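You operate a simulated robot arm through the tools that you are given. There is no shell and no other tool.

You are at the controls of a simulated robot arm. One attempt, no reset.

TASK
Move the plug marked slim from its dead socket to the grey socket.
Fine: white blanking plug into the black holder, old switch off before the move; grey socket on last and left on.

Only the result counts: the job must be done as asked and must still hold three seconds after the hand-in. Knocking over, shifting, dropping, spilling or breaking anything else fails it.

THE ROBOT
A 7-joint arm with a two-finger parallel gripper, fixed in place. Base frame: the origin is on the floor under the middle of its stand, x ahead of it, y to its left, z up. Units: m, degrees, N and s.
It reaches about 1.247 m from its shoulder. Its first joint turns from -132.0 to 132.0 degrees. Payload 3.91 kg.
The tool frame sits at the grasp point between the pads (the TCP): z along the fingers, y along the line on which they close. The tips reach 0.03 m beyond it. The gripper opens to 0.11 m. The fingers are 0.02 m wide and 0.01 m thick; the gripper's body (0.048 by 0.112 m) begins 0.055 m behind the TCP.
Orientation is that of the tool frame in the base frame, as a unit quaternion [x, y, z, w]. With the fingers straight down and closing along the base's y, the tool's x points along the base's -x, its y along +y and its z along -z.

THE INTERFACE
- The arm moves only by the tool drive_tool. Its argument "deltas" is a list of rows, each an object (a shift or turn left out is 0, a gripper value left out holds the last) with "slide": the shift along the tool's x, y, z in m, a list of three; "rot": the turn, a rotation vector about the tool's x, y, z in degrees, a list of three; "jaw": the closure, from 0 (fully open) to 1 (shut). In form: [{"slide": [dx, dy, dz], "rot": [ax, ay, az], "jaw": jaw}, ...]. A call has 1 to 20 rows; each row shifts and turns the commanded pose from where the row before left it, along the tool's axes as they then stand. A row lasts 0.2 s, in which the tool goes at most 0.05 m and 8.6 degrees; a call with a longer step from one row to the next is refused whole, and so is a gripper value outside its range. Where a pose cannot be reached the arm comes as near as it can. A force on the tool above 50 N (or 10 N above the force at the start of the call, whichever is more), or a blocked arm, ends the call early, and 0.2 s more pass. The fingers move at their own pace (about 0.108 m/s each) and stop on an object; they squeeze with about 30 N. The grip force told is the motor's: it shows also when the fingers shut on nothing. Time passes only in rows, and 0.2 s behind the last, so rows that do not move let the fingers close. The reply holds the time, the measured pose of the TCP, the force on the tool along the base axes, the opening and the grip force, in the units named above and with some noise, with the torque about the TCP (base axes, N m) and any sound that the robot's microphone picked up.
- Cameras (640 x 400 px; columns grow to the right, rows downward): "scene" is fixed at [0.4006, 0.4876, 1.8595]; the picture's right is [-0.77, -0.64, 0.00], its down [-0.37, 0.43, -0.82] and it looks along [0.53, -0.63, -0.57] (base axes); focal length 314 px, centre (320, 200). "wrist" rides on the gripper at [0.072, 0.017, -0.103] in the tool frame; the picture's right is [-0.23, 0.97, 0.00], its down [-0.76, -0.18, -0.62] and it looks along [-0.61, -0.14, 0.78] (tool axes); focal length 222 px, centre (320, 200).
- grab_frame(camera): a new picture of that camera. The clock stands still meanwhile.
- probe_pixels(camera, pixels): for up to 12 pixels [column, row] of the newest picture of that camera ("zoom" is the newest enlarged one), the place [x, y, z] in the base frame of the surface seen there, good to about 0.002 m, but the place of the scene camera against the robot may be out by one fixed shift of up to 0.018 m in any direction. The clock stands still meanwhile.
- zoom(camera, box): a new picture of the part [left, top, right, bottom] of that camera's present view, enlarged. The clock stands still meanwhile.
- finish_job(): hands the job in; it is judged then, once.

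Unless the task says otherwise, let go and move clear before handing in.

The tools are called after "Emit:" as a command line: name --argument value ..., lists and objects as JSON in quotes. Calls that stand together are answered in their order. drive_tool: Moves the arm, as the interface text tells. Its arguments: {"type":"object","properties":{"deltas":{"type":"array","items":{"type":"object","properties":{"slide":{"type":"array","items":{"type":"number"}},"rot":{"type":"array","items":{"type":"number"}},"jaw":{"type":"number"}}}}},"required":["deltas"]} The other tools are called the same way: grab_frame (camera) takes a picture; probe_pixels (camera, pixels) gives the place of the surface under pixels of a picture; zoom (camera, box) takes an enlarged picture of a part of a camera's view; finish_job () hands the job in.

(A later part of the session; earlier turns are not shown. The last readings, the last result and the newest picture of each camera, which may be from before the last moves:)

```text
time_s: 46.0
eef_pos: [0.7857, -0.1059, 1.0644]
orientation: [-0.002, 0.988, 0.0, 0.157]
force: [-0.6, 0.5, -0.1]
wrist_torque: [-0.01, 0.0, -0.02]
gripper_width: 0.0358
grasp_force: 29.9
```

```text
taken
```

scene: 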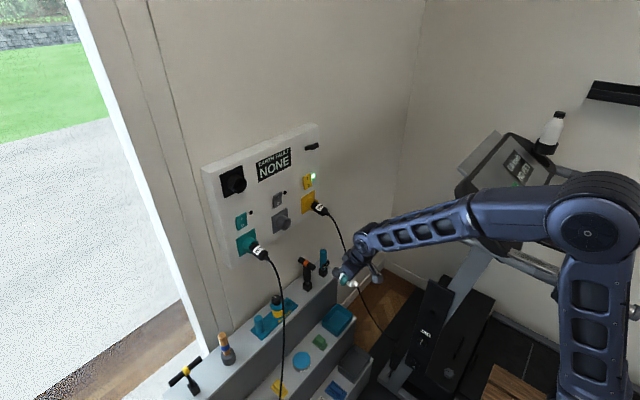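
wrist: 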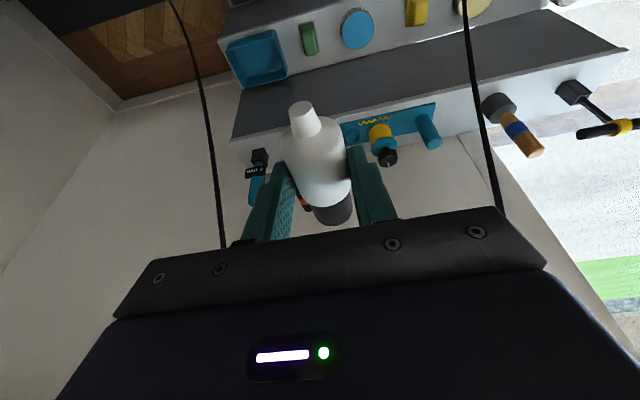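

The shaft now points at the panel (tilt 161.9° as planned). I'll raise it in front of the holder, still slowly.

Emit:
drive_tool --deltas '[{"slide": [-0.0056, 0.0048, -0.0081]}, {"slide": [-0.0111, 0.0095, -0.0162]}, {"slide": [-0.0111, 0.0095, -0.0162]}, {"slide": [-0.0111, 0.0095, -0.0162]}, {"slide": [-0.0111, 0.0095, -0.0162]}, {"slide": [-0.0111, 0.0095, -0.0162]}, {"slide": [-0.0111, 0.0095, -0.0162]}, {"slide": [-0.0111, 0.0095, -0.0162]}, {"slide": [-0.0111, 0.0095, -0.0162]}, {}]'

Emit:
drive_tool --deltas '[{"slide": [-0.0056, 0.0048, -0.0081]}, {"slide": [-0.0111, 0.0095, -0.0162]}, {"slide": [-0.0111, 0.0095, -0.0162]}, {"slide": [-0.0111, 0.0095, -0.0162]}, {"slide": [-0.0111, 0.0095, -0.0162]}, {"slide": [-0.0111, 0.0095, -0.0162]}, {"slide": [-0.0111, 0.0095, -0.0162]}, {"slide": [-0.0111, 0.0095, -0.0162]}, {"slide": [-0.0111, 0.0095, -0.0162]}, {"slide": [-0.0056, 0.0048, -0.0081]}, {}]'

Emit:
grab_frame --camera "wrist"

Emit:
grab_frame --camera "scene"

```text
time_s: 48.2
eef_pos: [0.8325, -0.0243, 1.2252]
orientation: [0.0, 0.987, -0.001, 0.158]
force: [-0.8, 0.7, -0.8]
wrist_torque: [0.0, 0.0, 0.02]
gripper_width: 0.0357
grasp_force: 30.3
```

```text
time_s: 50.6
eef_pos: [0.8816, 0.0598, 1.393]
orientation: [0.0, 0.988, -0.001, 0.157]
force: [-0.2, -1.1, 0.1]
wrist_torque: [-0.03, 0.01, 0.01]
gripper_width: 0.0359
grasp_force: 29.9
```

```text
taken
```

wrist: 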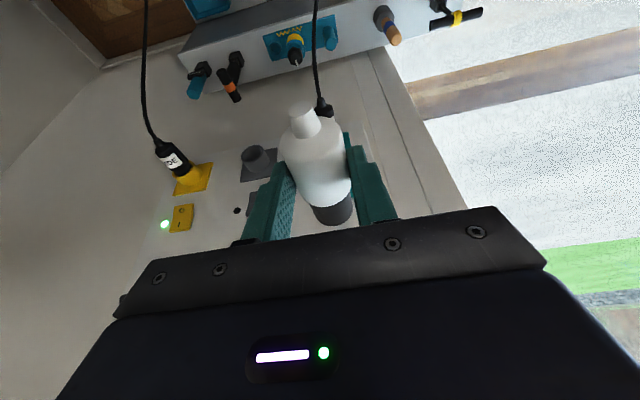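

```text
taken
```

scene: 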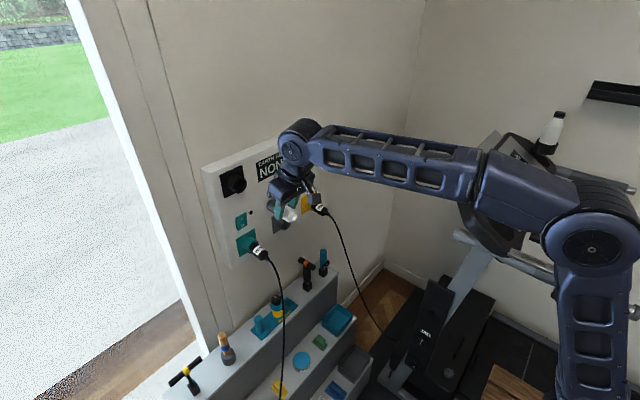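

The plug is in front of the holder. I'll measure its pitch and yaw in the grip before inserting.

Emit:
zoom --camera "scene" --box '[260, 175, 320, 225]'

Emit:
zoom --camera "wrist" --box '[240, 90, 400, 230]'

Emit:
probe_pixels --camera "zoom" --pixels '[[300, 60], [310, 90], [315, 130], [320, 180], [330, 230], [335, 280], [260, 140], [380, 140], [265, 250], [395, 230], [370, 330], [345, 345]]'

```text
8.00 times, centred on (290, 200) of scene
```

zoom: 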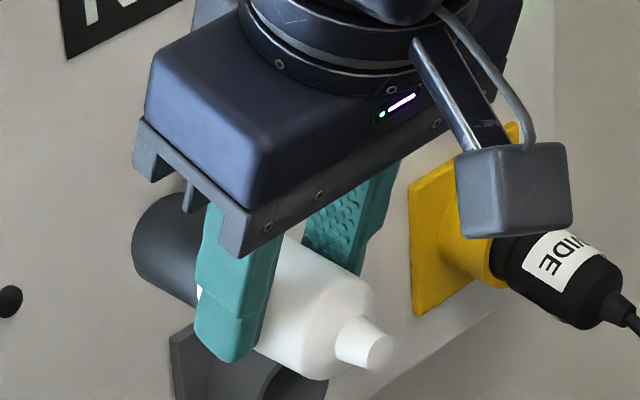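

```text
2.86 times, centred on (320, 160) of wrist
```

zoom: 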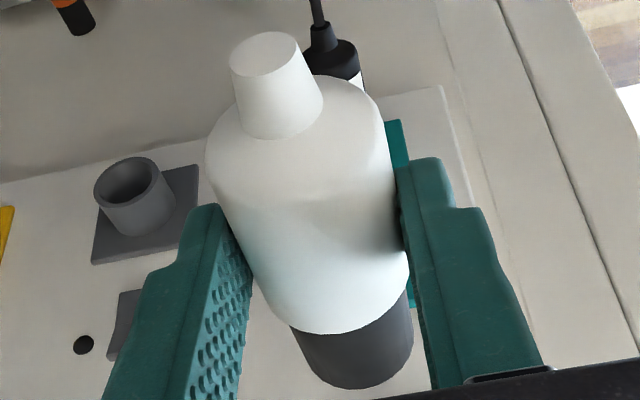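

```text
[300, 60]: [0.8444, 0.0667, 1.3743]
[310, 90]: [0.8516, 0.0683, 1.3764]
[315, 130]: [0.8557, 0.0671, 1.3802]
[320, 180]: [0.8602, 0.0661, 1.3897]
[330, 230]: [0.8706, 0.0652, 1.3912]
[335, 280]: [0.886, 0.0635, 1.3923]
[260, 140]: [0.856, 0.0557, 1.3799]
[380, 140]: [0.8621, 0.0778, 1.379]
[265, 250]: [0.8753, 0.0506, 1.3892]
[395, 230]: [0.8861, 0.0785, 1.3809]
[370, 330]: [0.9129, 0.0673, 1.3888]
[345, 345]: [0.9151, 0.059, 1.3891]
```

I'll probe the nub's face and matching left/right points on the body and shaft to get the axis.

Emit:
probe_pixels --camera "zoom" --pixels '[[264, 53], [235, 55], [296, 50], [275, 115], [215, 160], [380, 115], [228, 205], [398, 200], [245, 260], [406, 260], [303, 340], [408, 320]]'

Emit:
zoom --camera "scene" --box '[260, 175, 320, 225]'

Emit:
probe_pixels --camera "zoom" --pixels '[[150, 215], [160, 240], [175, 265], [190, 290], [290, 275], [310, 300], [330, 310], [375, 352], [300, 340], [285, 360], [345, 275], [320, 265]]'

```text
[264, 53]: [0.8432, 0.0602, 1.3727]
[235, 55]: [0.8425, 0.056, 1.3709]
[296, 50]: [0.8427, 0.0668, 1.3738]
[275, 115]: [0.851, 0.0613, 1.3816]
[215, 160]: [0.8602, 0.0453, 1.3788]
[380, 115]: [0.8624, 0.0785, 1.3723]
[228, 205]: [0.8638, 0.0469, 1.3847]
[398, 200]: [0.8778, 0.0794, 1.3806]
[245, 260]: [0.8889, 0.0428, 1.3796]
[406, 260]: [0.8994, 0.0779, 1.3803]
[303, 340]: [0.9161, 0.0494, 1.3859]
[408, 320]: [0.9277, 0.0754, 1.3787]
```

```text
8.00 times, centred on (290, 200) of scene
```

zoom: 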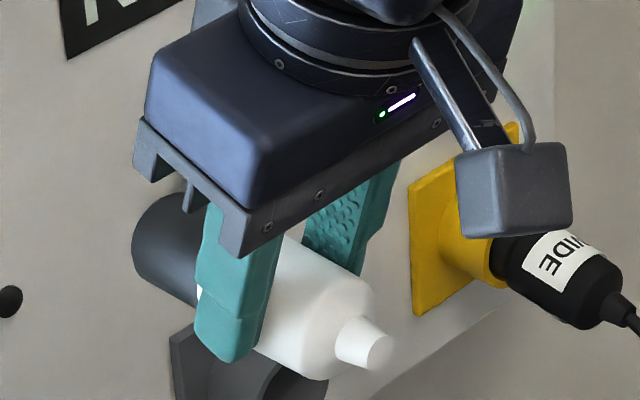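

```text
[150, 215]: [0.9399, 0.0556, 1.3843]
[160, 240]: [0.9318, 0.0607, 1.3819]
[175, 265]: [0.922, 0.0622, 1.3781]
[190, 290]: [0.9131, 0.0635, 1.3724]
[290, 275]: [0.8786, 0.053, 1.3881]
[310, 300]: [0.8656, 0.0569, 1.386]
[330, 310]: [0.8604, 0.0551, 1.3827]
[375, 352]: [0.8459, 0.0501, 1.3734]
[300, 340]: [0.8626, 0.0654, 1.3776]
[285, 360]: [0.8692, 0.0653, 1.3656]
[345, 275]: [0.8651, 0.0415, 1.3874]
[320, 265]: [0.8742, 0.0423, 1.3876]
```

The plug is level and straight: nub at (0.843,0.061,1.373), axis about 20 mm below the TCP, shaft front about 0.059 m ahead of it. To fix the holder's centre better I'll compare holder and teal plate corners in one scene zoom, since the teal plate is well known from close wrist views.

Emit:
zoom --camera "scene" --box '[205, 155, 265, 205]'

Emit:
probe_pixels --camera "zoom" --pixels '[[110, 130], [290, 60], [310, 230], [150, 330], [200, 90], [300, 150], [230, 285], [125, 230], [230, 190], [290, 215], [260, 180], [260, 260]]'

```text
8.00 times, centred on (235, 180) of scene
```

zoom: 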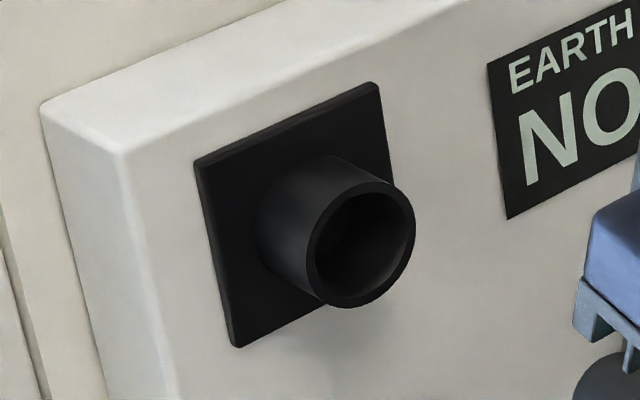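

```text
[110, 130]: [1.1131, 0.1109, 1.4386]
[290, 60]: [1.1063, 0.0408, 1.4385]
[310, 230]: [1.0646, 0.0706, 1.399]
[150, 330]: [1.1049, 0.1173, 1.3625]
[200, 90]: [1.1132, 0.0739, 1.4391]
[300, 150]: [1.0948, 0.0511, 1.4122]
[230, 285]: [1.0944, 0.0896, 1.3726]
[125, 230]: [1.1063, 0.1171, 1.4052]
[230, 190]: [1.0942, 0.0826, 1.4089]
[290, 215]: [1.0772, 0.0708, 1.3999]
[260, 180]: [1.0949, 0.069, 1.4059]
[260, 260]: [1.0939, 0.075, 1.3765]
```

I'll probe the rim's face at its left, right, top and bottom, the plate corners, and then the same on the teal socket.

Emit:
probe_pixels --camera "zoom" --pixels '[[312, 256], [409, 233], [368, 188], [350, 299], [330, 211], [392, 275], [400, 203], [322, 285], [205, 165], [372, 92], [240, 338], [355, 235]]'

Emit:
zoom --camera "scene" --box '[220, 220, 280, 270]'

```text
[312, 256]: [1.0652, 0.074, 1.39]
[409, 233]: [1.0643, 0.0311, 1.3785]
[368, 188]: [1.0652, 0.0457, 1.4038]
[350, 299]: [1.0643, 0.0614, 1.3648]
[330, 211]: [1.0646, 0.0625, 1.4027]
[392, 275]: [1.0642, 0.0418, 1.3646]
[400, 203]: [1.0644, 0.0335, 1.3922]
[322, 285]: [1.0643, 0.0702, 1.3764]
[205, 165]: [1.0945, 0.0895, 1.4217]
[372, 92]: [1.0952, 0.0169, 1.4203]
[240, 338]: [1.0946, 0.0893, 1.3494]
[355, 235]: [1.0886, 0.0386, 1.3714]
```

```text
8.00 times, centred on (250, 245) of scene
```

zoom: 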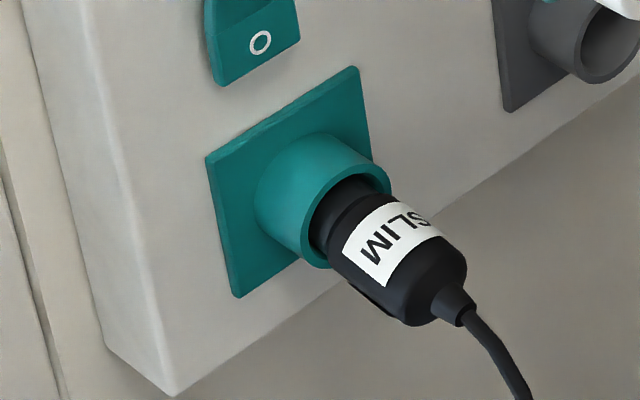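

Scene coordinates put the holder rim's centre at (1.0646, 0.0526, 1.3842), consistent over four chords. Now the teal plate corners, to get the scene-to-robot shift.

Emit:
probe_pixels --camera "zoom" --pixels '[[211, 163], [354, 74], [369, 158], [240, 291], [225, 225], [235, 270], [300, 105], [362, 120], [305, 250], [320, 265], [385, 190], [330, 150]]'

Emit:
zoom --camera "wrist" --box '[140, 120, 290, 220]'

Emit:
probe_pixels --camera "zoom" --pixels '[[425, 130], [500, 112], [545, 105], [430, 155], [445, 240], [470, 140], [440, 125], [520, 160]]'

```text
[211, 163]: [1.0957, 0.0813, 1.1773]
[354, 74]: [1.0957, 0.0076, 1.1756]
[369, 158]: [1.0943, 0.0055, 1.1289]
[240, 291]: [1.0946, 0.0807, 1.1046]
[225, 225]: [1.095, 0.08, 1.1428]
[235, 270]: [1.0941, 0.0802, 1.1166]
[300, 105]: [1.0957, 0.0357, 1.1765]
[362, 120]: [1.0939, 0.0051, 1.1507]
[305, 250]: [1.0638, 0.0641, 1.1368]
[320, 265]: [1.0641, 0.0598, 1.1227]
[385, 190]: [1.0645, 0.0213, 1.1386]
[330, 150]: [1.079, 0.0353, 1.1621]
```

```text
4.00 times, centred on (215, 170) of wrist
```

zoom: 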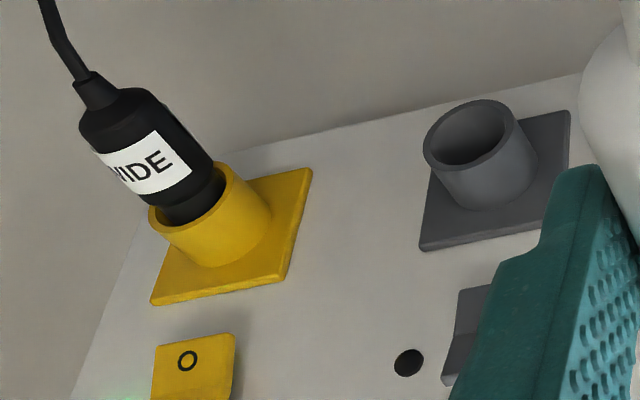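

```text
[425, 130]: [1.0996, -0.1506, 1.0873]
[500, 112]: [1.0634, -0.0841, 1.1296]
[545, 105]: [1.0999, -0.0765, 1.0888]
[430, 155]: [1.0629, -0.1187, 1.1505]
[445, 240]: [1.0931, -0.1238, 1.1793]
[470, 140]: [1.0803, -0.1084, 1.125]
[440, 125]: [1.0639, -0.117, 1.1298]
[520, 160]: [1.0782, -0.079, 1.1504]
```

The shift is about (+0.002, -0.012, -0.002), the same as the tray gave, so the holder axis in robot coordinates is (y 0.0648, z 1.3863) with its rim at x 1.0628. The plug's axis is at (0.061, 1.3733), so I'll move +3.8 mm in y, +13 mm in z, and forward until the shaft is 12 mm short of the rim.

Emit:
drive_tool --deltas '[{"slide": [-0.0041, 0.0038, -0.0124]}, {"slide": [-0.0174, 0, 0.0057]}, {"slide": [-0.0174, 0, 0.0057]}, {"slide": [-0.0174, 0, 0.0057]}, {"slide": [-0.0174, 0, 0.0057]}, {"slide": [-0.0174, 0, 0.0057]}, {"slide": [-0.0174, 0, 0.0057]}, {}, {}]'

Emit:
grab_frame --camera "wrist"

Emit:
zoom --camera "scene" --box '[210, 150, 290, 215]'

Emit:
drive_tool --deltas '[{}]'

```text
time_s: 52.6
eef_pos: [0.993, 0.0651, 1.4078]
orientation: [0.0, 0.988, -0.001, 0.157]
force: [-0.3, 0.0, -0.7]
wrist_torque: [-0.04, 0.01, 0.0]
gripper_width: 0.036
grasp_force: 29.8
```

```text
taken
```

wrist: 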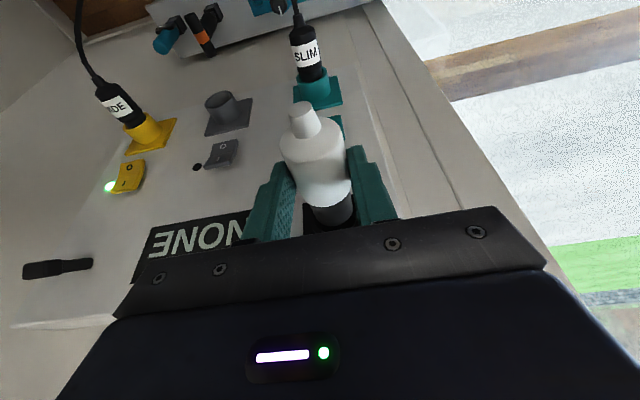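

```text
6.15 times, centred on (250, 182) of scene
```

zoom: 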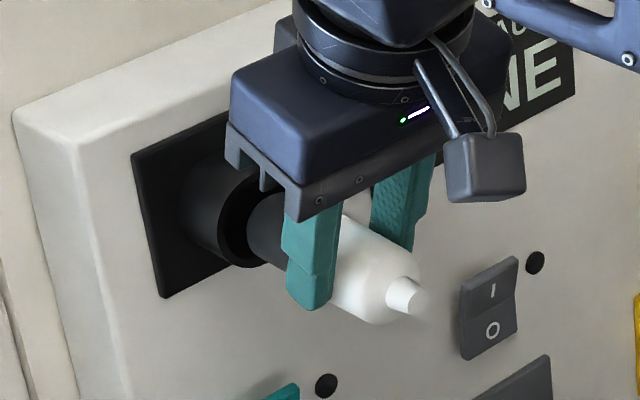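

```text
time_s: 53.0
eef_pos: [0.9924, 0.0644, 1.4083]
orientation: [0.0, 0.988, 0.0, 0.157]
force: [0.6, 0.3, -1.1]
wrist_torque: [0.03, 0.0, 0.0]
gripper_width: 0.0357
grasp_force: 29.9
```

The shaft is lined up just short of the black rim. I'll re-measure the plug's axis here before pushing in, because the TCP reads 2 mm higher than intended.

Emit:
zoom --camera "wrist" --box '[240, 90, 400, 230]'

Emit:
probe_pixels --camera "zoom" --pixels '[[264, 53], [232, 60], [300, 55], [310, 180], [318, 230], [322, 280], [228, 205], [398, 200], [340, 345], [360, 345], [375, 350], [330, 375]]'

Emit:
zoom --camera "scene" --box '[220, 165, 280, 205]'

```text
2.86 times, centred on (320, 160) of wrist
```

zoom: 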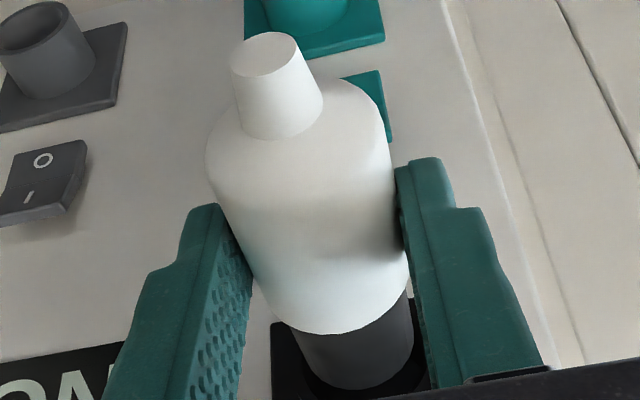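

```text
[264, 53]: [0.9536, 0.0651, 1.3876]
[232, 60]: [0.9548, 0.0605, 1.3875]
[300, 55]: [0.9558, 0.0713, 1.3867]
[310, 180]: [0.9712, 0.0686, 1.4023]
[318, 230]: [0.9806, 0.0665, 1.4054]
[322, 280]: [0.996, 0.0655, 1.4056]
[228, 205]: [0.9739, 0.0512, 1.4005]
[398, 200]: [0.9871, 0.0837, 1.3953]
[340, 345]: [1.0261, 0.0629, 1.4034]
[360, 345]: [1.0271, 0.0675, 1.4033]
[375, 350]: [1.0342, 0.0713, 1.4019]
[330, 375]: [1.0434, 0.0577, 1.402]
```

```text
10.00 times, centred on (250, 185) of scene
```

zoom: 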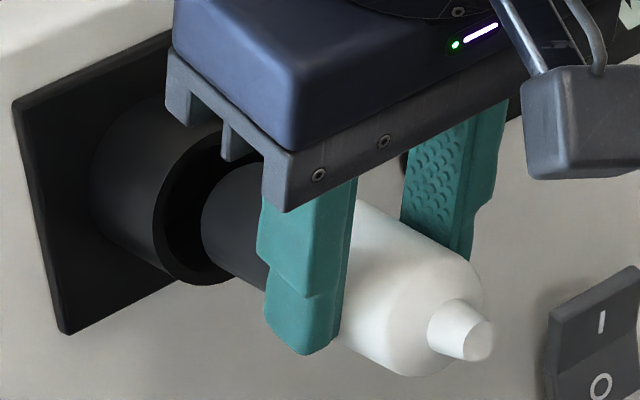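

The plug's axis is at (0.0655, ~1.3873), within about 1 mm of the holder's. I'll drop 1 mm and slide in with small steps, watching the force.

Emit:
drive_tool --deltas '[{"slide": [0.0003, -0.0005, 0.00095]}, {"slide": [-0.0038, 0, 0.00124]}, {"slide": [-0.0038, 0, 0.00124]}, {"slide": [-0.0038, 0, 0.00124]}, {"slide": [-0.0038, 0, 0.00124]}, {"slide": [-0.0038, 0, 0.00124]}, {}]'

Emit:
zoom --camera "scene" --box '[220, 165, 280, 205]'

```text
time_s: 54.6
eef_pos: [1.0119, 0.0632, 1.406]
orientation: [0.0, 0.988, -0.002, 0.157]
force: [-0.1, -1.2, -1.4]
wrist_torque: [-0.03, 0.02, 0.0]
gripper_width: 0.0356
grasp_force: 30.2
```

```text
10.00 times, centred on (250, 185) of scene
```

zoom: 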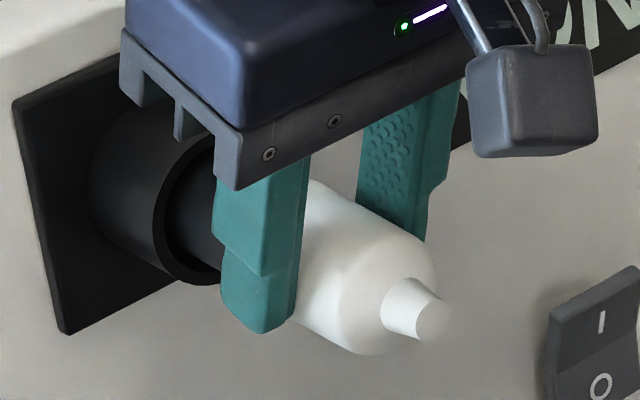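

The shaft is about 8 mm inside with no side force. I'll push further in.

Emit:
drive_tool --deltas '[{"slide": [-0.00285, 0.0003, 0.00093]}, {"slide": [-0.00285, 0.0003, 0.00093]}, {"slide": [-0.00285, 0, 0.00093]}, {"slide": [-0.00285, 0, 0.00093]}, {"slide": [-0.0019, 0, 0.00062]}, {}]'

Emit:
zoom --camera "scene" --box '[220, 165, 280, 205]'

```text
time_s: 56.0
eef_pos: [1.027, 0.0658, 1.4075]
orientation: [0.0, 0.988, -0.001, 0.157]
force: [-0.4, -0.1, -0.8]
wrist_torque: [-0.04, 0.02, 0.01]
gripper_width: 0.0359
grasp_force: 30.3
```

```text
10.00 times, centred on (250, 185) of scene
```

zoom: 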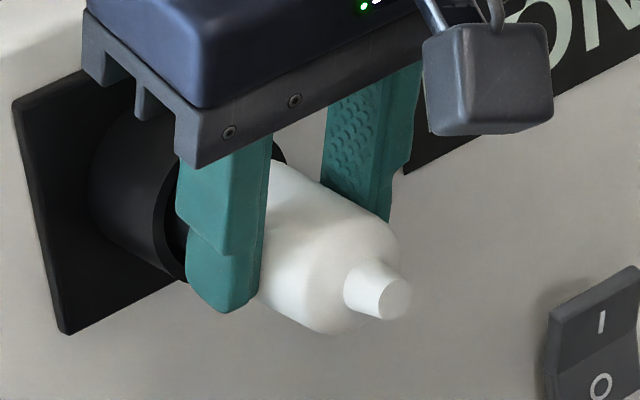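

No resistance yet at x=1.027. I'll creep on until it bottoms.

Emit:
drive_tool --deltas '[{"slide": [-0.00143, 0, 0.00047]}, {"slide": [-0.00143, 0, 0.00047]}, {"slide": [-0.00143, 0, 0.00047]}, {}]'

Emit:
drive_tool --deltas '[{"slide": [-0.00095, 0, 0.00031]}, {"slide": [-0.00095, 0, 0.00031]}, {}]'

```text
time_s: 57.0
eef_pos: [1.0312, 0.0644, 1.4072]
orientation: [0.001, 0.988, -0.001, 0.156]
force: [1.1, 0.0, -0.2]
wrist_torque: [0.0, -0.02, 0.01]
gripper_width: 0.0359
grasp_force: 29.9
```

```text
time_s: 57.8
eef_pos: [1.0322, 0.0641, 1.4076]
orientation: [0.0, 0.988, -0.002, 0.157]
force: [-27.6, -5.2, -3.3]
wrist_torque: [-0.11, 0.79, -0.27]
gripper_width: 0.0359
grasp_force: 29.8
```

It bottomed at x=1.0322 with -27.6 N, just where the geometry predicted. I'll ease off 1 mm, open, and lift away along the fingers.

Emit:
drive_tool --deltas '[{"slide": [0.00095, 0, -0.00031]}, {}, {"jaw": 0.6}, {"jaw": 0.5}, {"jaw": 0.4}, {}]'

Emit:
grab_frame --camera "wrist"

Emit:
zoom --camera "scene" --box '[220, 165, 280, 205]'

```text
time_s: 59.2
eef_pos: [1.0329, 0.0653, 1.4057]
orientation: [0.0, 0.988, -0.001, 0.157]
force: [0.5, -0.2, 0.4]
wrist_torque: [0.01, 0.01, 0.02]
gripper_width: 0.0658
grasp_force: 0.0
```

```text
taken
```

wrist: 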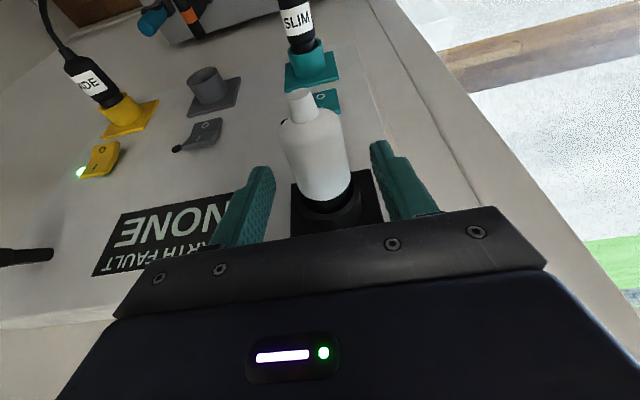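

```text
10.00 times, centred on (250, 185) of scene
```

zoom: 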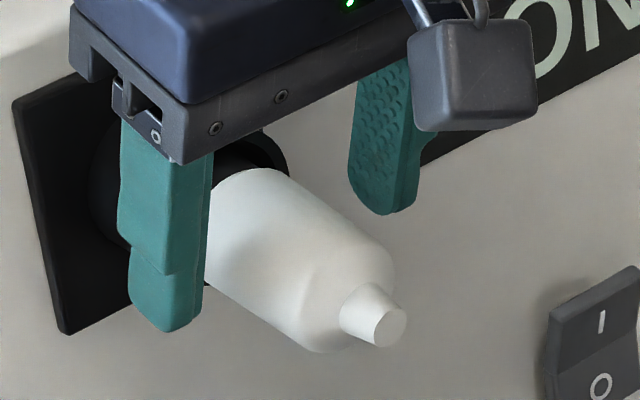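

The white plug stays in the holder with the fingers open. I'll withdraw up and back along the finger direction.

Emit:
drive_tool --deltas '[{"slide": [0, 0, -0.01]}, {"slide": [0, 0, -0.02]}, {"slide": [0.005, 0, -0.03]}, {"slide": [0.02, 0, -0.03]}, {"slide": [0.03, 0, -0.03]}, {"slide": [0.03, 0, 0]}, {"slide": [0.03, 0, 0]}, {}]'

Emit:
grab_frame --camera "wrist"

Emit:
zoom --camera "scene" --box '[200, 130, 340, 270]'

```text
time_s: 61.0
eef_pos: [0.8863, 0.0644, 1.4834]
orientation: [0.0, 0.987, -0.001, 0.158]
force: [0.3, 0.1, 0.7]
wrist_torque: [-0.01, 0.02, 0.0]
gripper_width: 0.066
grasp_force: 0.0
```

```text
taken
```

wrist: 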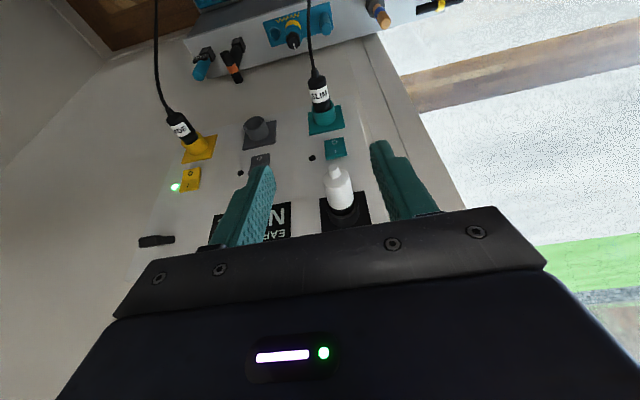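

```text
2.86 times, centred on (270, 200) of scene
```

zoom: 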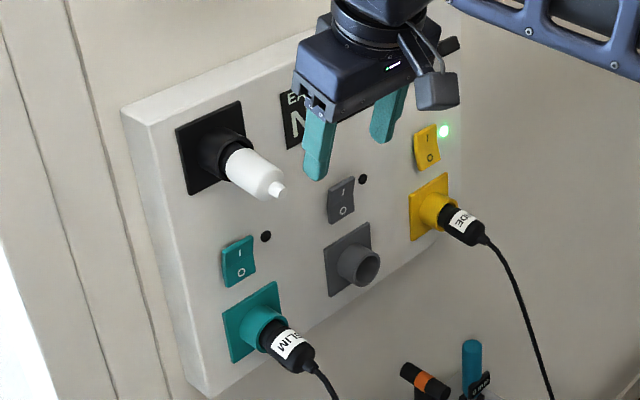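

The white plug now sits in the black holder, and the fault display and yellow lamp are unchanged. Next is SLIM: I'll return to a 45° tilt so the wrist stays clear of the holder, then drop down in front of the teal socket.

Emit:
drive_tool --deltas '[{"rot": [0, -6.7, 0], "jaw": 0.25}, {"rot": [0, -6.7, 0]}, {"rot": [0, -6.7, 0]}, {"rot": [0, -6.8, 0]}, {"slide": [0.02576, -0.0012, 0.02576]}, {"slide": [0.02576, -0.0012, 0.02576]}, {"slide": [0.02576, -0.0012, 0.02576]}, {"slide": [0.02576, -0.0012, 0.02576]}, {"slide": [0.02576, -0.0012, 0.02576]}, {"slide": [0.02576, -0.0012, 0.02576]}, {"slide": [0.02576, -0.0012, 0.02576]}, {"slide": [-0.0159, 0, 0.0159]}, {"slide": [-0.0159, 0, 0.0159]}, {}]'

Emit:
grab_frame --camera "wrist"

Emit:
zoom --camera "wrist" --box '[220, 20, 420, 160]'

```text
time_s: 64.0
eef_pos: [0.9292, 0.056, 1.2291]
orientation: [-0.001, 0.924, 0.0, 0.382]
force: [1.0, -1.0, 0.3]
wrist_torque: [0.01, -0.03, -0.01]
gripper_width: 0.0826
grasp_force: 0.0
```

```text
taken
```

wrist: 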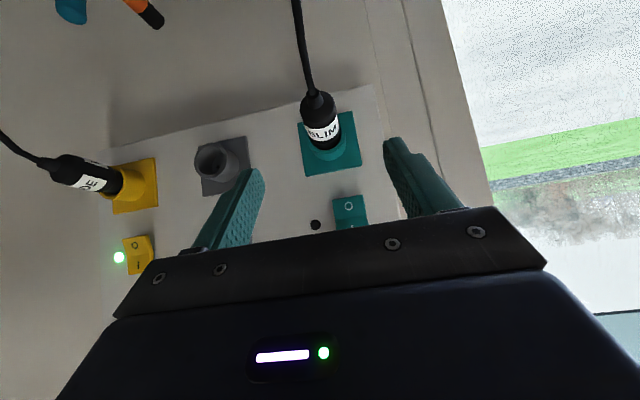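

```text
2.86 times, centred on (320, 90) of wrist
```

zoom: 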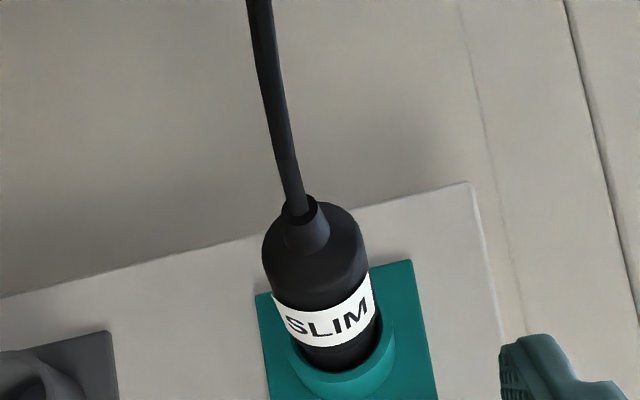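

SLIM sits between the open fingers in this view, with the grey socket to its left. I'll probe SLIM's outline, the teal plate and the grey rim from here so both are measured in the same frame.

Emit:
probe_pixels --camera "zoom" --pixels '[[300, 205], [307, 225], [266, 265], [366, 255], [318, 270], [325, 300], [330, 330], [276, 310], [373, 295], [285, 340], [378, 330], [337, 355]]'

Emit:
probe_pixels --camera "wrist" --pixels '[[299, 124], [352, 112], [360, 165], [307, 175], [196, 155], [233, 150], [212, 146], [222, 172], [202, 190], [246, 138], [196, 152], [347, 205]]'

Emit:
zoom --camera "wrist" --box '[170, 110, 270, 210]'

```text
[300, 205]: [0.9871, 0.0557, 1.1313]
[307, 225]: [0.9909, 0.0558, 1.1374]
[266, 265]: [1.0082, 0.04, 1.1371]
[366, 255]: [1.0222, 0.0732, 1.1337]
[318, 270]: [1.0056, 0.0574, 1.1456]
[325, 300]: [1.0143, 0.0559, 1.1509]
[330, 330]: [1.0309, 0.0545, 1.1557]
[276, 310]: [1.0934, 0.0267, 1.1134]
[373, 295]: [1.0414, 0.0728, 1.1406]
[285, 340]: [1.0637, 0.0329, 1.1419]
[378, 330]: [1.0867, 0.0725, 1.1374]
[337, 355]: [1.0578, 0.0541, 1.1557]
```

```text
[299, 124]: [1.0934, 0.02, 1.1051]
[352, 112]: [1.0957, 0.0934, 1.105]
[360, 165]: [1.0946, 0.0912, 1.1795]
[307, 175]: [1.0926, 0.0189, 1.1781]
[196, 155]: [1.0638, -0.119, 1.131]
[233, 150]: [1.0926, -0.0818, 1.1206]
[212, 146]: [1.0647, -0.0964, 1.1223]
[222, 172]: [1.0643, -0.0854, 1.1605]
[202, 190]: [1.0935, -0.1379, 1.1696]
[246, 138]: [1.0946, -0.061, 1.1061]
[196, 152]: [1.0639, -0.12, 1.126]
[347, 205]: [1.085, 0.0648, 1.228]
```

```text
4.00 times, centred on (220, 160) of wrist
```

zoom: 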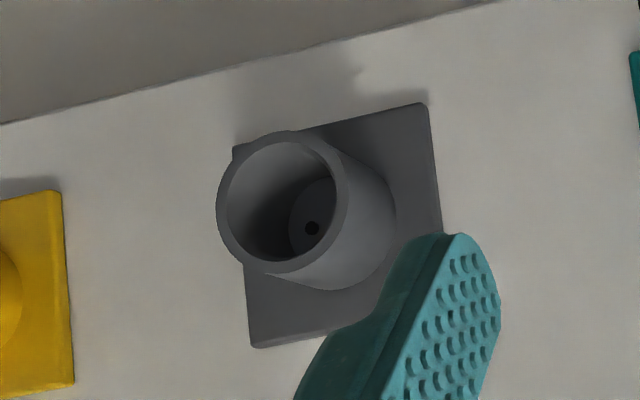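

SLIM's body spans x≈1.005–1.05 at y≈0.0565, the same shape as the white plug. Now the grey socket's rim centre.

Emit:
probe_pixels --camera "zoom" --pixels '[[222, 205], [343, 208], [286, 137], [280, 267], [240, 158], [330, 255], [325, 155], [238, 250], [312, 228], [300, 200], [428, 108], [255, 342]]'

```text
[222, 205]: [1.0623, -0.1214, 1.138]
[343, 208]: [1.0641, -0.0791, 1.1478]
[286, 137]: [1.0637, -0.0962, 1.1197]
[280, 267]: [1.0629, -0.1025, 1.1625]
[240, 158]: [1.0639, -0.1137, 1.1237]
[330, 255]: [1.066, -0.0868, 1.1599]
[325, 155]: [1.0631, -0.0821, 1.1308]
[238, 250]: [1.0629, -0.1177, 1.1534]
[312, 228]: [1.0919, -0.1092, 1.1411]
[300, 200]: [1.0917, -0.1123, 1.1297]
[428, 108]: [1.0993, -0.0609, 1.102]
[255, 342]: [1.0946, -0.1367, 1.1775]
```

The grey socket's centre is (-0.0995, 1.142) with its floor at x≈1.092; the teal centre is (0.0558, 1.142). I'll bring the fingers down around SLIM's body.

Emit:
drive_tool --deltas '[{"slide": [0, 0, 0.034]}, {"slide": [0, 0, 0.034]}, {"slide": [0, 0, 0.034]}, {"slide": [-0.0005, 0, 0.03]}, {}, {}]'

Emit:
grab_frame --camera "wrist"

Emit:
zoom --camera "wrist" --box '[240, 120, 400, 220]'

Emit:
zoom --camera "scene" --box '[220, 205, 300, 270]'

```text
time_s: 65.4
eef_pos: [1.027, 0.0577, 1.136]
orientation: [0.0, 0.924, -0.001, 0.383]
force: [-0.3, 0.4, 0.1]
wrist_torque: [-0.03, -0.01, 0.0]
gripper_width: 0.0824
grasp_force: 0.0
```

```text
taken
```

wrist: 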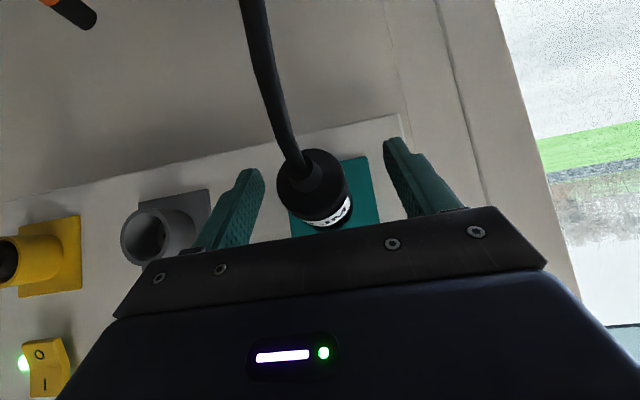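

```text
4.00 times, centred on (320, 170) of wrist
```

zoom: 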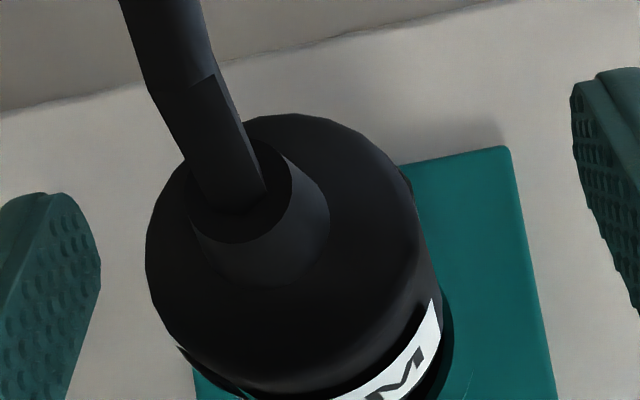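

```text
6.15 times, centred on (260, 238) of scene
```

zoom: 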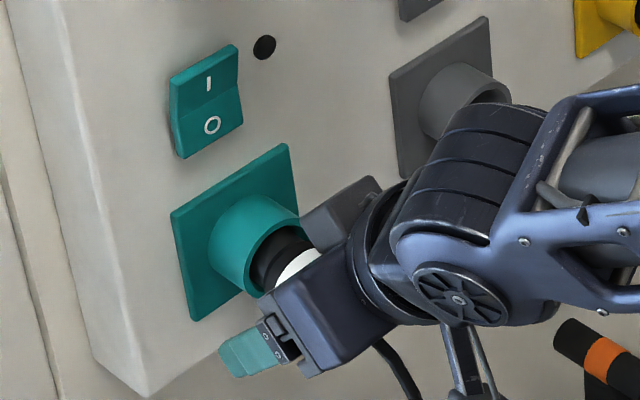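

The fingers straddle SLIM's body. I'll nudge 1 mm in y and close in stages.

Emit:
drive_tool --deltas '[{"slide": [0.001, -0.001, -0.001]}, {"jaw": 0.55}, {"jaw": 0.65}, {"jaw": 0.72}, {"jaw": 1.0}, {}, {}]'

Emit:
grab_frame --camera "wrist"

Emit:
drive_tool --deltas '[{}]'

```text
time_s: 67.0
eef_pos: [1.0256, 0.0555, 1.1348]
orientation: [-0.001, 0.924, 0.0, 0.382]
force: [-0.2, -1.0, -0.2]
wrist_torque: [0.01, -0.01, -0.1]
gripper_width: 0.0361
grasp_force: 29.7
```

```text
taken
```

wrist: 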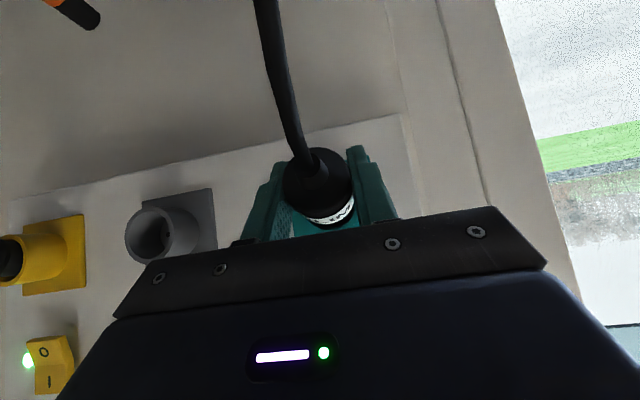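

```text
time_s: 67.4
eef_pos: [1.0236, 0.0561, 1.1351]
orientation: [0.0, 0.924, -0.001, 0.383]
force: [-0.2, -0.4, -0.1]
wrist_torque: [0.02, -0.02, -0.05]
gripper_width: 0.036
grasp_force: 30.0
```

SLIM is gripped at 0.036 m width. The TCP while seated is about (1.0246, 0.0558, 1.135). I'll pull straight out slowly.

Emit:
drive_tool --deltas '[{"slide": [0.0021, 0, -0.0021]}, {"slide": [0.0028, 0, -0.0028]}, {"slide": [0.0028, 0, -0.0028]}, {"slide": [0.0028, 0, -0.0028]}, {"slide": [0.0028, 0, -0.0028]}, {}]'

Emit:
grab_frame --camera "wrist"

Emit:
zoom --camera "scene" --box '[220, 205, 300, 270]'

```text
time_s: 68.8
eef_pos: [1.0048, 0.0559, 1.1351]
orientation: [0.0, 0.924, -0.001, 0.383]
force: [0.5, -1.3, -3.0]
wrist_torque: [0.02, 0.21, -0.05]
gripper_width: 0.036
grasp_force: 30.2
```

```text
taken
```

wrist: 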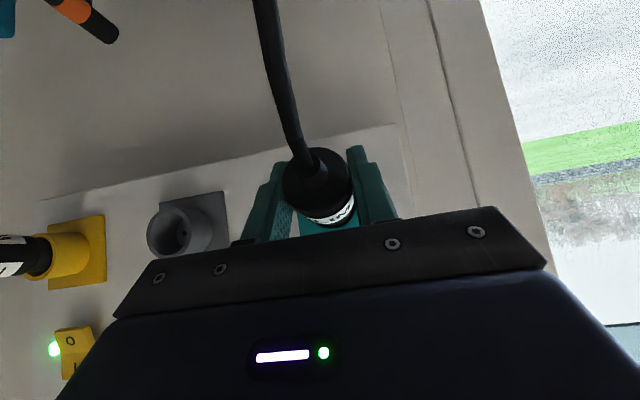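

```text
6.15 times, centred on (260, 238) of scene
```

zoom: 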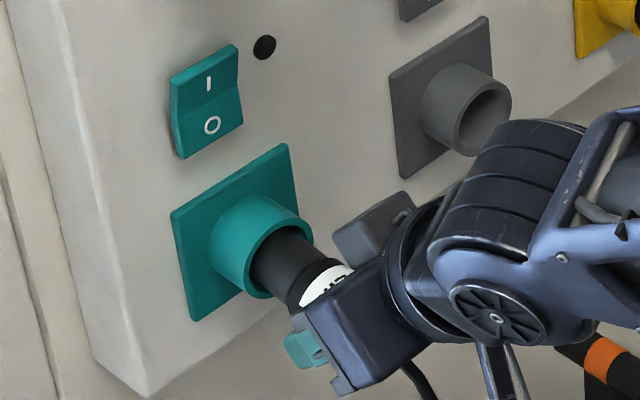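

It's coming out smoothly. I'll continue until the shaft is well clear of the rim.

Emit:
drive_tool --deltas '[{"slide": [0.0035, 0, -0.0035]}, {"slide": [0.0035, 0, -0.0035]}, {"slide": [0.0042, 0, -0.0042]}, {"slide": [0.0042, 0, -0.0042]}, {"slide": [0.0042, 0, -0.0042]}, {"slide": [0.0042, 0, -0.0042]}, {"slide": [0.0042, 0, -0.0042]}, {"slide": [0.0028, 0, -0.0028]}, {}, {}]'

Emit:
grab_frame --camera "wrist"

Emit:
zoom --camera "scene" --box '[230, 205, 310, 270]'

```text
time_s: 71.0
eef_pos: [0.9607, 0.0547, 1.1367]
orientation: [-0.001, 0.924, 0.0, 0.383]
force: [0.6, 0.3, 0.0]
wrist_torque: [-0.03, -0.01, -0.01]
gripper_width: 0.0359
grasp_force: 30.1
```

```text
taken
```

wrist: 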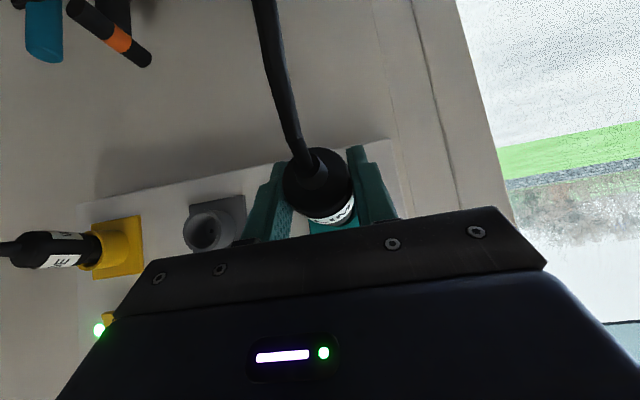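

```text
6.15 times, centred on (270, 238) of scene
```

zoom: 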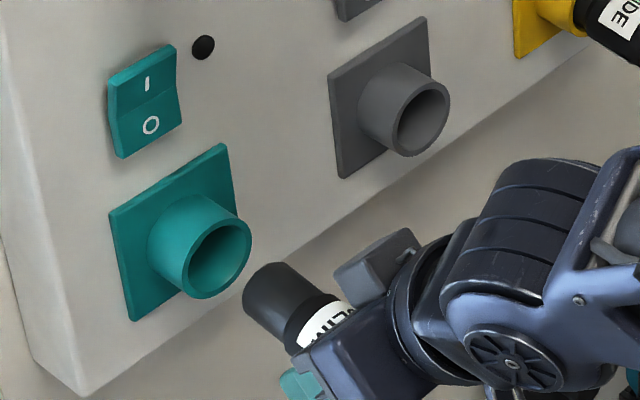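

SLIM is out and firmly held (width 0.0359). I'll measure its tilt from the scene.

Emit:
zoom --camera "scene" --box '[255, 235, 295, 265]'

Emit:
probe_pixels --camera "zoom" --pixels '[[175, 115], [210, 140], [245, 165], [130, 160], [165, 185], [200, 210], [110, 200], [145, 225], [180, 250], [260, 190], [225, 225], [285, 205]]'

```text
13.33 times, centred on (275, 250) of scene
```

zoom: 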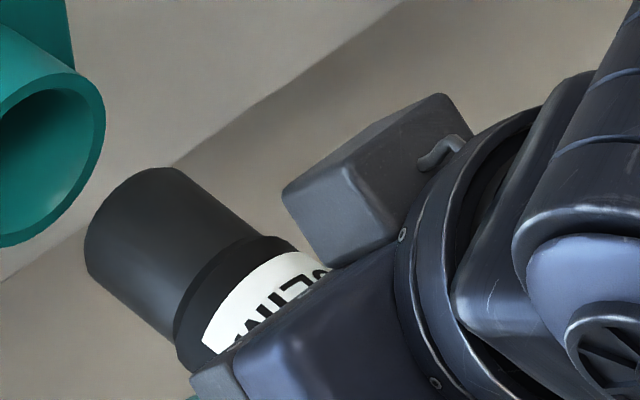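

```text
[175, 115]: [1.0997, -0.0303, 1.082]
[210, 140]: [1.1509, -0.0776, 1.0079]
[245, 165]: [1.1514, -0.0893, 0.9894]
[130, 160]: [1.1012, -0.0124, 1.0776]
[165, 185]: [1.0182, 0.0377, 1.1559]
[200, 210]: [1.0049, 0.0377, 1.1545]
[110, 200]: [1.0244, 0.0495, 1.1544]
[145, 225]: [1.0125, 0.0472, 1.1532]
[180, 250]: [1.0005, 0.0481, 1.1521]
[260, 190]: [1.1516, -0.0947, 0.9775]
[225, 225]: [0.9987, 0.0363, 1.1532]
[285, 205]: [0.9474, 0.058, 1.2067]
```

The shaft slopes about 5.8° nose-up. I'll level it very gently in three 2° rows, then check the grip before moving sideways.

Emit:
drive_tool --deltas '[{"rot": [0, 2.0, 0]}, {"rot": [0, 2.0, 0]}, {"rot": [0, 1.8, 0]}, {}, {}]'

Emit:
zoom --camera "scene" --box '[255, 235, 295, 265]'

Emit:
probe_pixels --camera "zoom" --pixels '[[165, 195], [200, 217], [235, 240], [110, 215], [145, 240], [180, 265], [105, 255], [140, 280], [170, 300], [260, 255], [225, 270], [200, 300]]'

```text
time_s: 72.2
eef_pos: [0.9611, 0.0553, 1.1359]
orientation: [-0.001, 0.942, 0.0, 0.335]
force: [-0.2, -0.3, 0.3]
wrist_torque: [0.01, 0.02, -0.01]
gripper_width: 0.036
grasp_force: 30.0
```

```text
13.33 times, centred on (275, 250) of scene
```

zoom: 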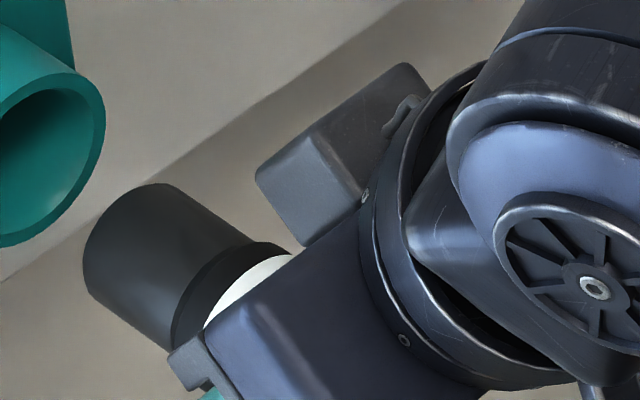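

```text
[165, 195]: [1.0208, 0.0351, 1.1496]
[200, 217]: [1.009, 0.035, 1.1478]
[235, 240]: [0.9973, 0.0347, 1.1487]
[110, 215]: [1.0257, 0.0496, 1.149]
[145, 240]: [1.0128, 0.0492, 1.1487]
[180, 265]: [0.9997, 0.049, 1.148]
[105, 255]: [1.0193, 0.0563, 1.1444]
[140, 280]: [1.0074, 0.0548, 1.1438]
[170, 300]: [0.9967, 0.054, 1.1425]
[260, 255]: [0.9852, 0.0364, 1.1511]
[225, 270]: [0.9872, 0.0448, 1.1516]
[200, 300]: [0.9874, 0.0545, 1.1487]
```

SLIM is now close to level and still gripped (0.036), with its axis at z≈1.136. The grey socket is at z 1.142, y -0.0995, so I'll raise 6 mm and carry it across slowly, checking half-way.

Emit:
drive_tool --deltas '[{"slide": [-0.002, 0, -0.0025]}, {"slide": [-0.002, -0.003, -0.0024]}, {"slide": [0, -0.008, 0]}, {"slide": [0, -0.012, 0]}, {"slide": [0, -0.012, 0]}, {"slide": [0, -0.012, 0]}, {"slide": [0, -0.012, 0]}, {"slide": [0, -0.012, 0]}, {"slide": [0, -0.006, 0]}, {}]'

Emit:
grab_frame --camera "wrist"

Emit:
grab_frame --camera "scene"

```text
time_s: 74.4
eef_pos: [0.9606, -0.0202, 1.1433]
orientation: [-0.001, 0.942, 0.0, 0.336]
force: [0.7, 0.3, -0.5]
wrist_torque: [0.0, 0.02, 0.0]
gripper_width: 0.0361
grasp_force: 30.3
```

```text
taken
```

wrist: 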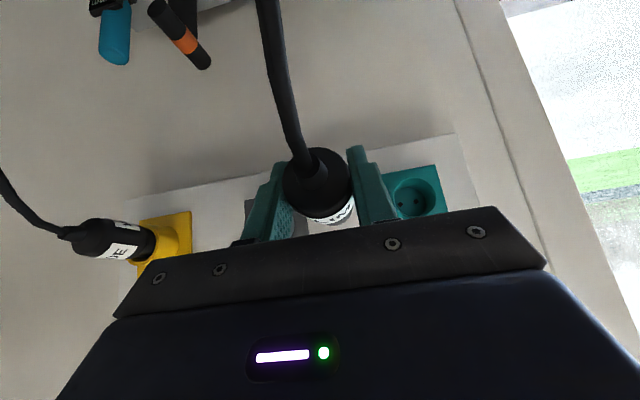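

```text
taken
```

scene: 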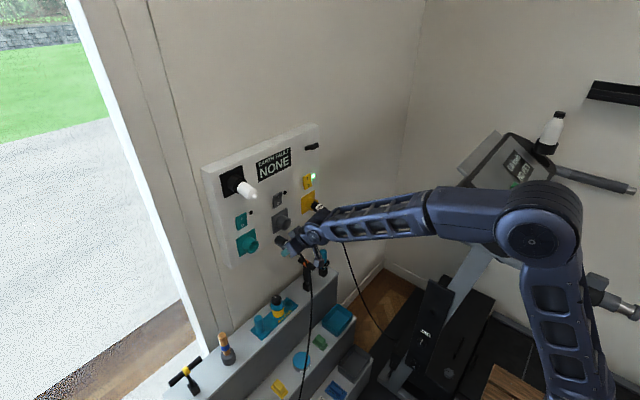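

Still held at mid-way, and both the display and lamp are unchanged. I'll carry on to the grey socket's line.

Emit:
drive_tool --deltas '[{"slide": [0, -0.006, 0]}, {"slide": [0, -0.012, 0]}, {"slide": [0, -0.012, 0]}, {"slide": [0, -0.012, 0]}, {"slide": [0, -0.012, 0]}, {"slide": [0, -0.012, 0]}, {"slide": [0, -0.009, 0]}, {"slide": [0, -0.004, 0]}, {}, {}]'

Emit:
grab_frame --camera "wrist"

Emit:
zoom --camera "scene" --box '[260, 200, 330, 255]'

Emit:
drive_tool --deltas '[{}]'

```text
time_s: 76.6
eef_pos: [0.9606, -0.0999, 1.1432]
orientation: [0.0, 0.942, -0.001, 0.336]
force: [0.5, 0.2, -1.1]
wrist_torque: [-0.01, 0.04, 0.0]
gripper_width: 0.036
grasp_force: 29.8
```

```text
taken
```

wrist: 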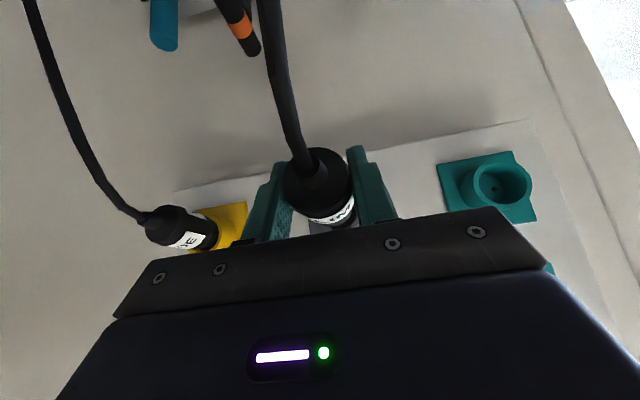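

```text
7.27 times, centred on (295, 228) of scene
```

zoom: 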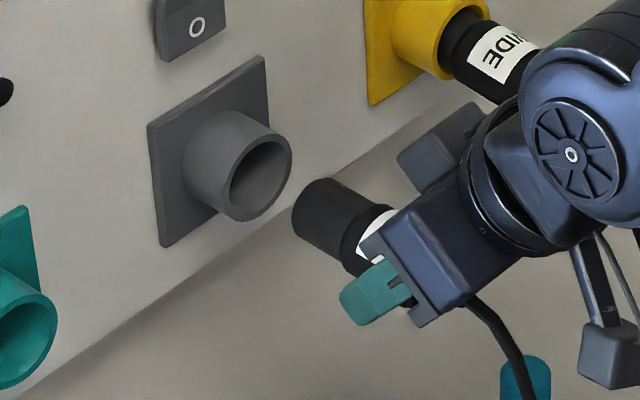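

```text
time_s: 77.0
eef_pos: [0.9597, -0.1013, 1.1423]
orientation: [0.0, 0.942, -0.001, 0.335]
force: [0.7, -0.7, -0.4]
wrist_torque: [-0.03, 0.03, -0.01]
gripper_width: 0.0362
grasp_force: 29.9
```

SLIM is now in front of the grey socket. I'll compare the rim's centre and the shaft's axis in the same scene zoom, so any camera shift cancels.

Emit:
zoom --camera "scene" --box '[275, 210, 315, 242]'

Emit:
probe_pixels --camera "zoom" --pixels '[[330, 160], [390, 190], [280, 190], [345, 225], [265, 230], [330, 265], [110, 150], [205, 110], [150, 180], [165, 75], [350, 280], [400, 260]]'

```text
12.50 times, centred on (295, 226) of scene
```

zoom: 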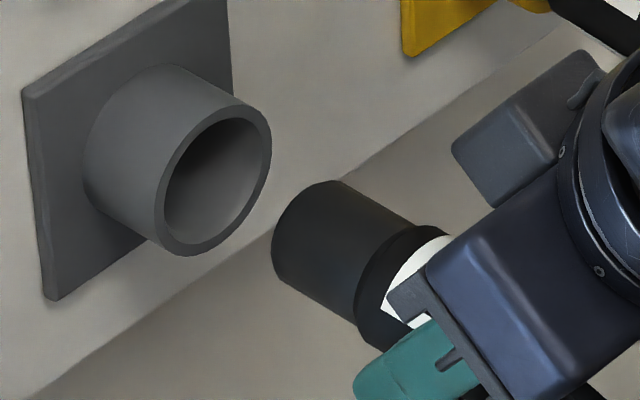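

```text
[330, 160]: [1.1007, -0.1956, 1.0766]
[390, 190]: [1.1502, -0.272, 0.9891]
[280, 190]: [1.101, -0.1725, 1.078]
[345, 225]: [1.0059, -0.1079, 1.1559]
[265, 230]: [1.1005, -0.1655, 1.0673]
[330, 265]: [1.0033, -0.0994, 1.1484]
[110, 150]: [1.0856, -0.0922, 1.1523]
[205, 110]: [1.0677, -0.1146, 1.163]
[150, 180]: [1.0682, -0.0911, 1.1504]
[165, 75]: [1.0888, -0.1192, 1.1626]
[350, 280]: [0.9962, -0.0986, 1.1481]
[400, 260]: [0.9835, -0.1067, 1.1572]
```

Emit:
probe_pixels --camera "zoom" --pixels '[[160, 213], [266, 148], [235, 107], [192, 250], [172, 165], [255, 200], [205, 118], [222, 243], [263, 128], [163, 235]]'

Emit:
probe_pixels --camera "zoom" --pixels '[[375, 212], [362, 214], [350, 219], [338, 228], [328, 240], [320, 255], [318, 270], [322, 288], [335, 190], [318, 188], [300, 200], [285, 215]]'

Emit:
probe_pixels --camera "zoom" --pixels '[[276, 232], [278, 250], [280, 268], [410, 235], [398, 242], [385, 258], [372, 275], [365, 300]]'

```text
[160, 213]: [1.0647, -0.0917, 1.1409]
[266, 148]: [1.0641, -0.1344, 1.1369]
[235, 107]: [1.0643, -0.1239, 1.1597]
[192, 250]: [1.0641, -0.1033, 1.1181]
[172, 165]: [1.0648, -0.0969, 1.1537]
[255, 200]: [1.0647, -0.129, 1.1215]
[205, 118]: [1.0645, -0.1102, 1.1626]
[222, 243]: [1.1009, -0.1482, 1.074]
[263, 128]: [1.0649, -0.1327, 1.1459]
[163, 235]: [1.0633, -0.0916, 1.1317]
```

```text
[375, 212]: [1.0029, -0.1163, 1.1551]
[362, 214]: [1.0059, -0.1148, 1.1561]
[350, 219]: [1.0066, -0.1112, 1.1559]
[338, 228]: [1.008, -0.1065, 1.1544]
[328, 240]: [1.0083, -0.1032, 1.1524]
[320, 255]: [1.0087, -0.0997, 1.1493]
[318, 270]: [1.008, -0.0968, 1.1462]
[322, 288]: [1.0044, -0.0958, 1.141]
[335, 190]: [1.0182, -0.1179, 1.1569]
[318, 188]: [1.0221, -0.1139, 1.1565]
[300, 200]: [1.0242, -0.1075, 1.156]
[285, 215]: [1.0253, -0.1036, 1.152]
```

```text
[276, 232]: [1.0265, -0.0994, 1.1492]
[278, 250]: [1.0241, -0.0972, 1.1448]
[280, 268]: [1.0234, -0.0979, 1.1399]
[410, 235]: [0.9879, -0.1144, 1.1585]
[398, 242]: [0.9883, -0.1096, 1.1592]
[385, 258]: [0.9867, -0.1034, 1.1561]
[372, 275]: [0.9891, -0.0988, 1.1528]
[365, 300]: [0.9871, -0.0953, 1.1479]
```

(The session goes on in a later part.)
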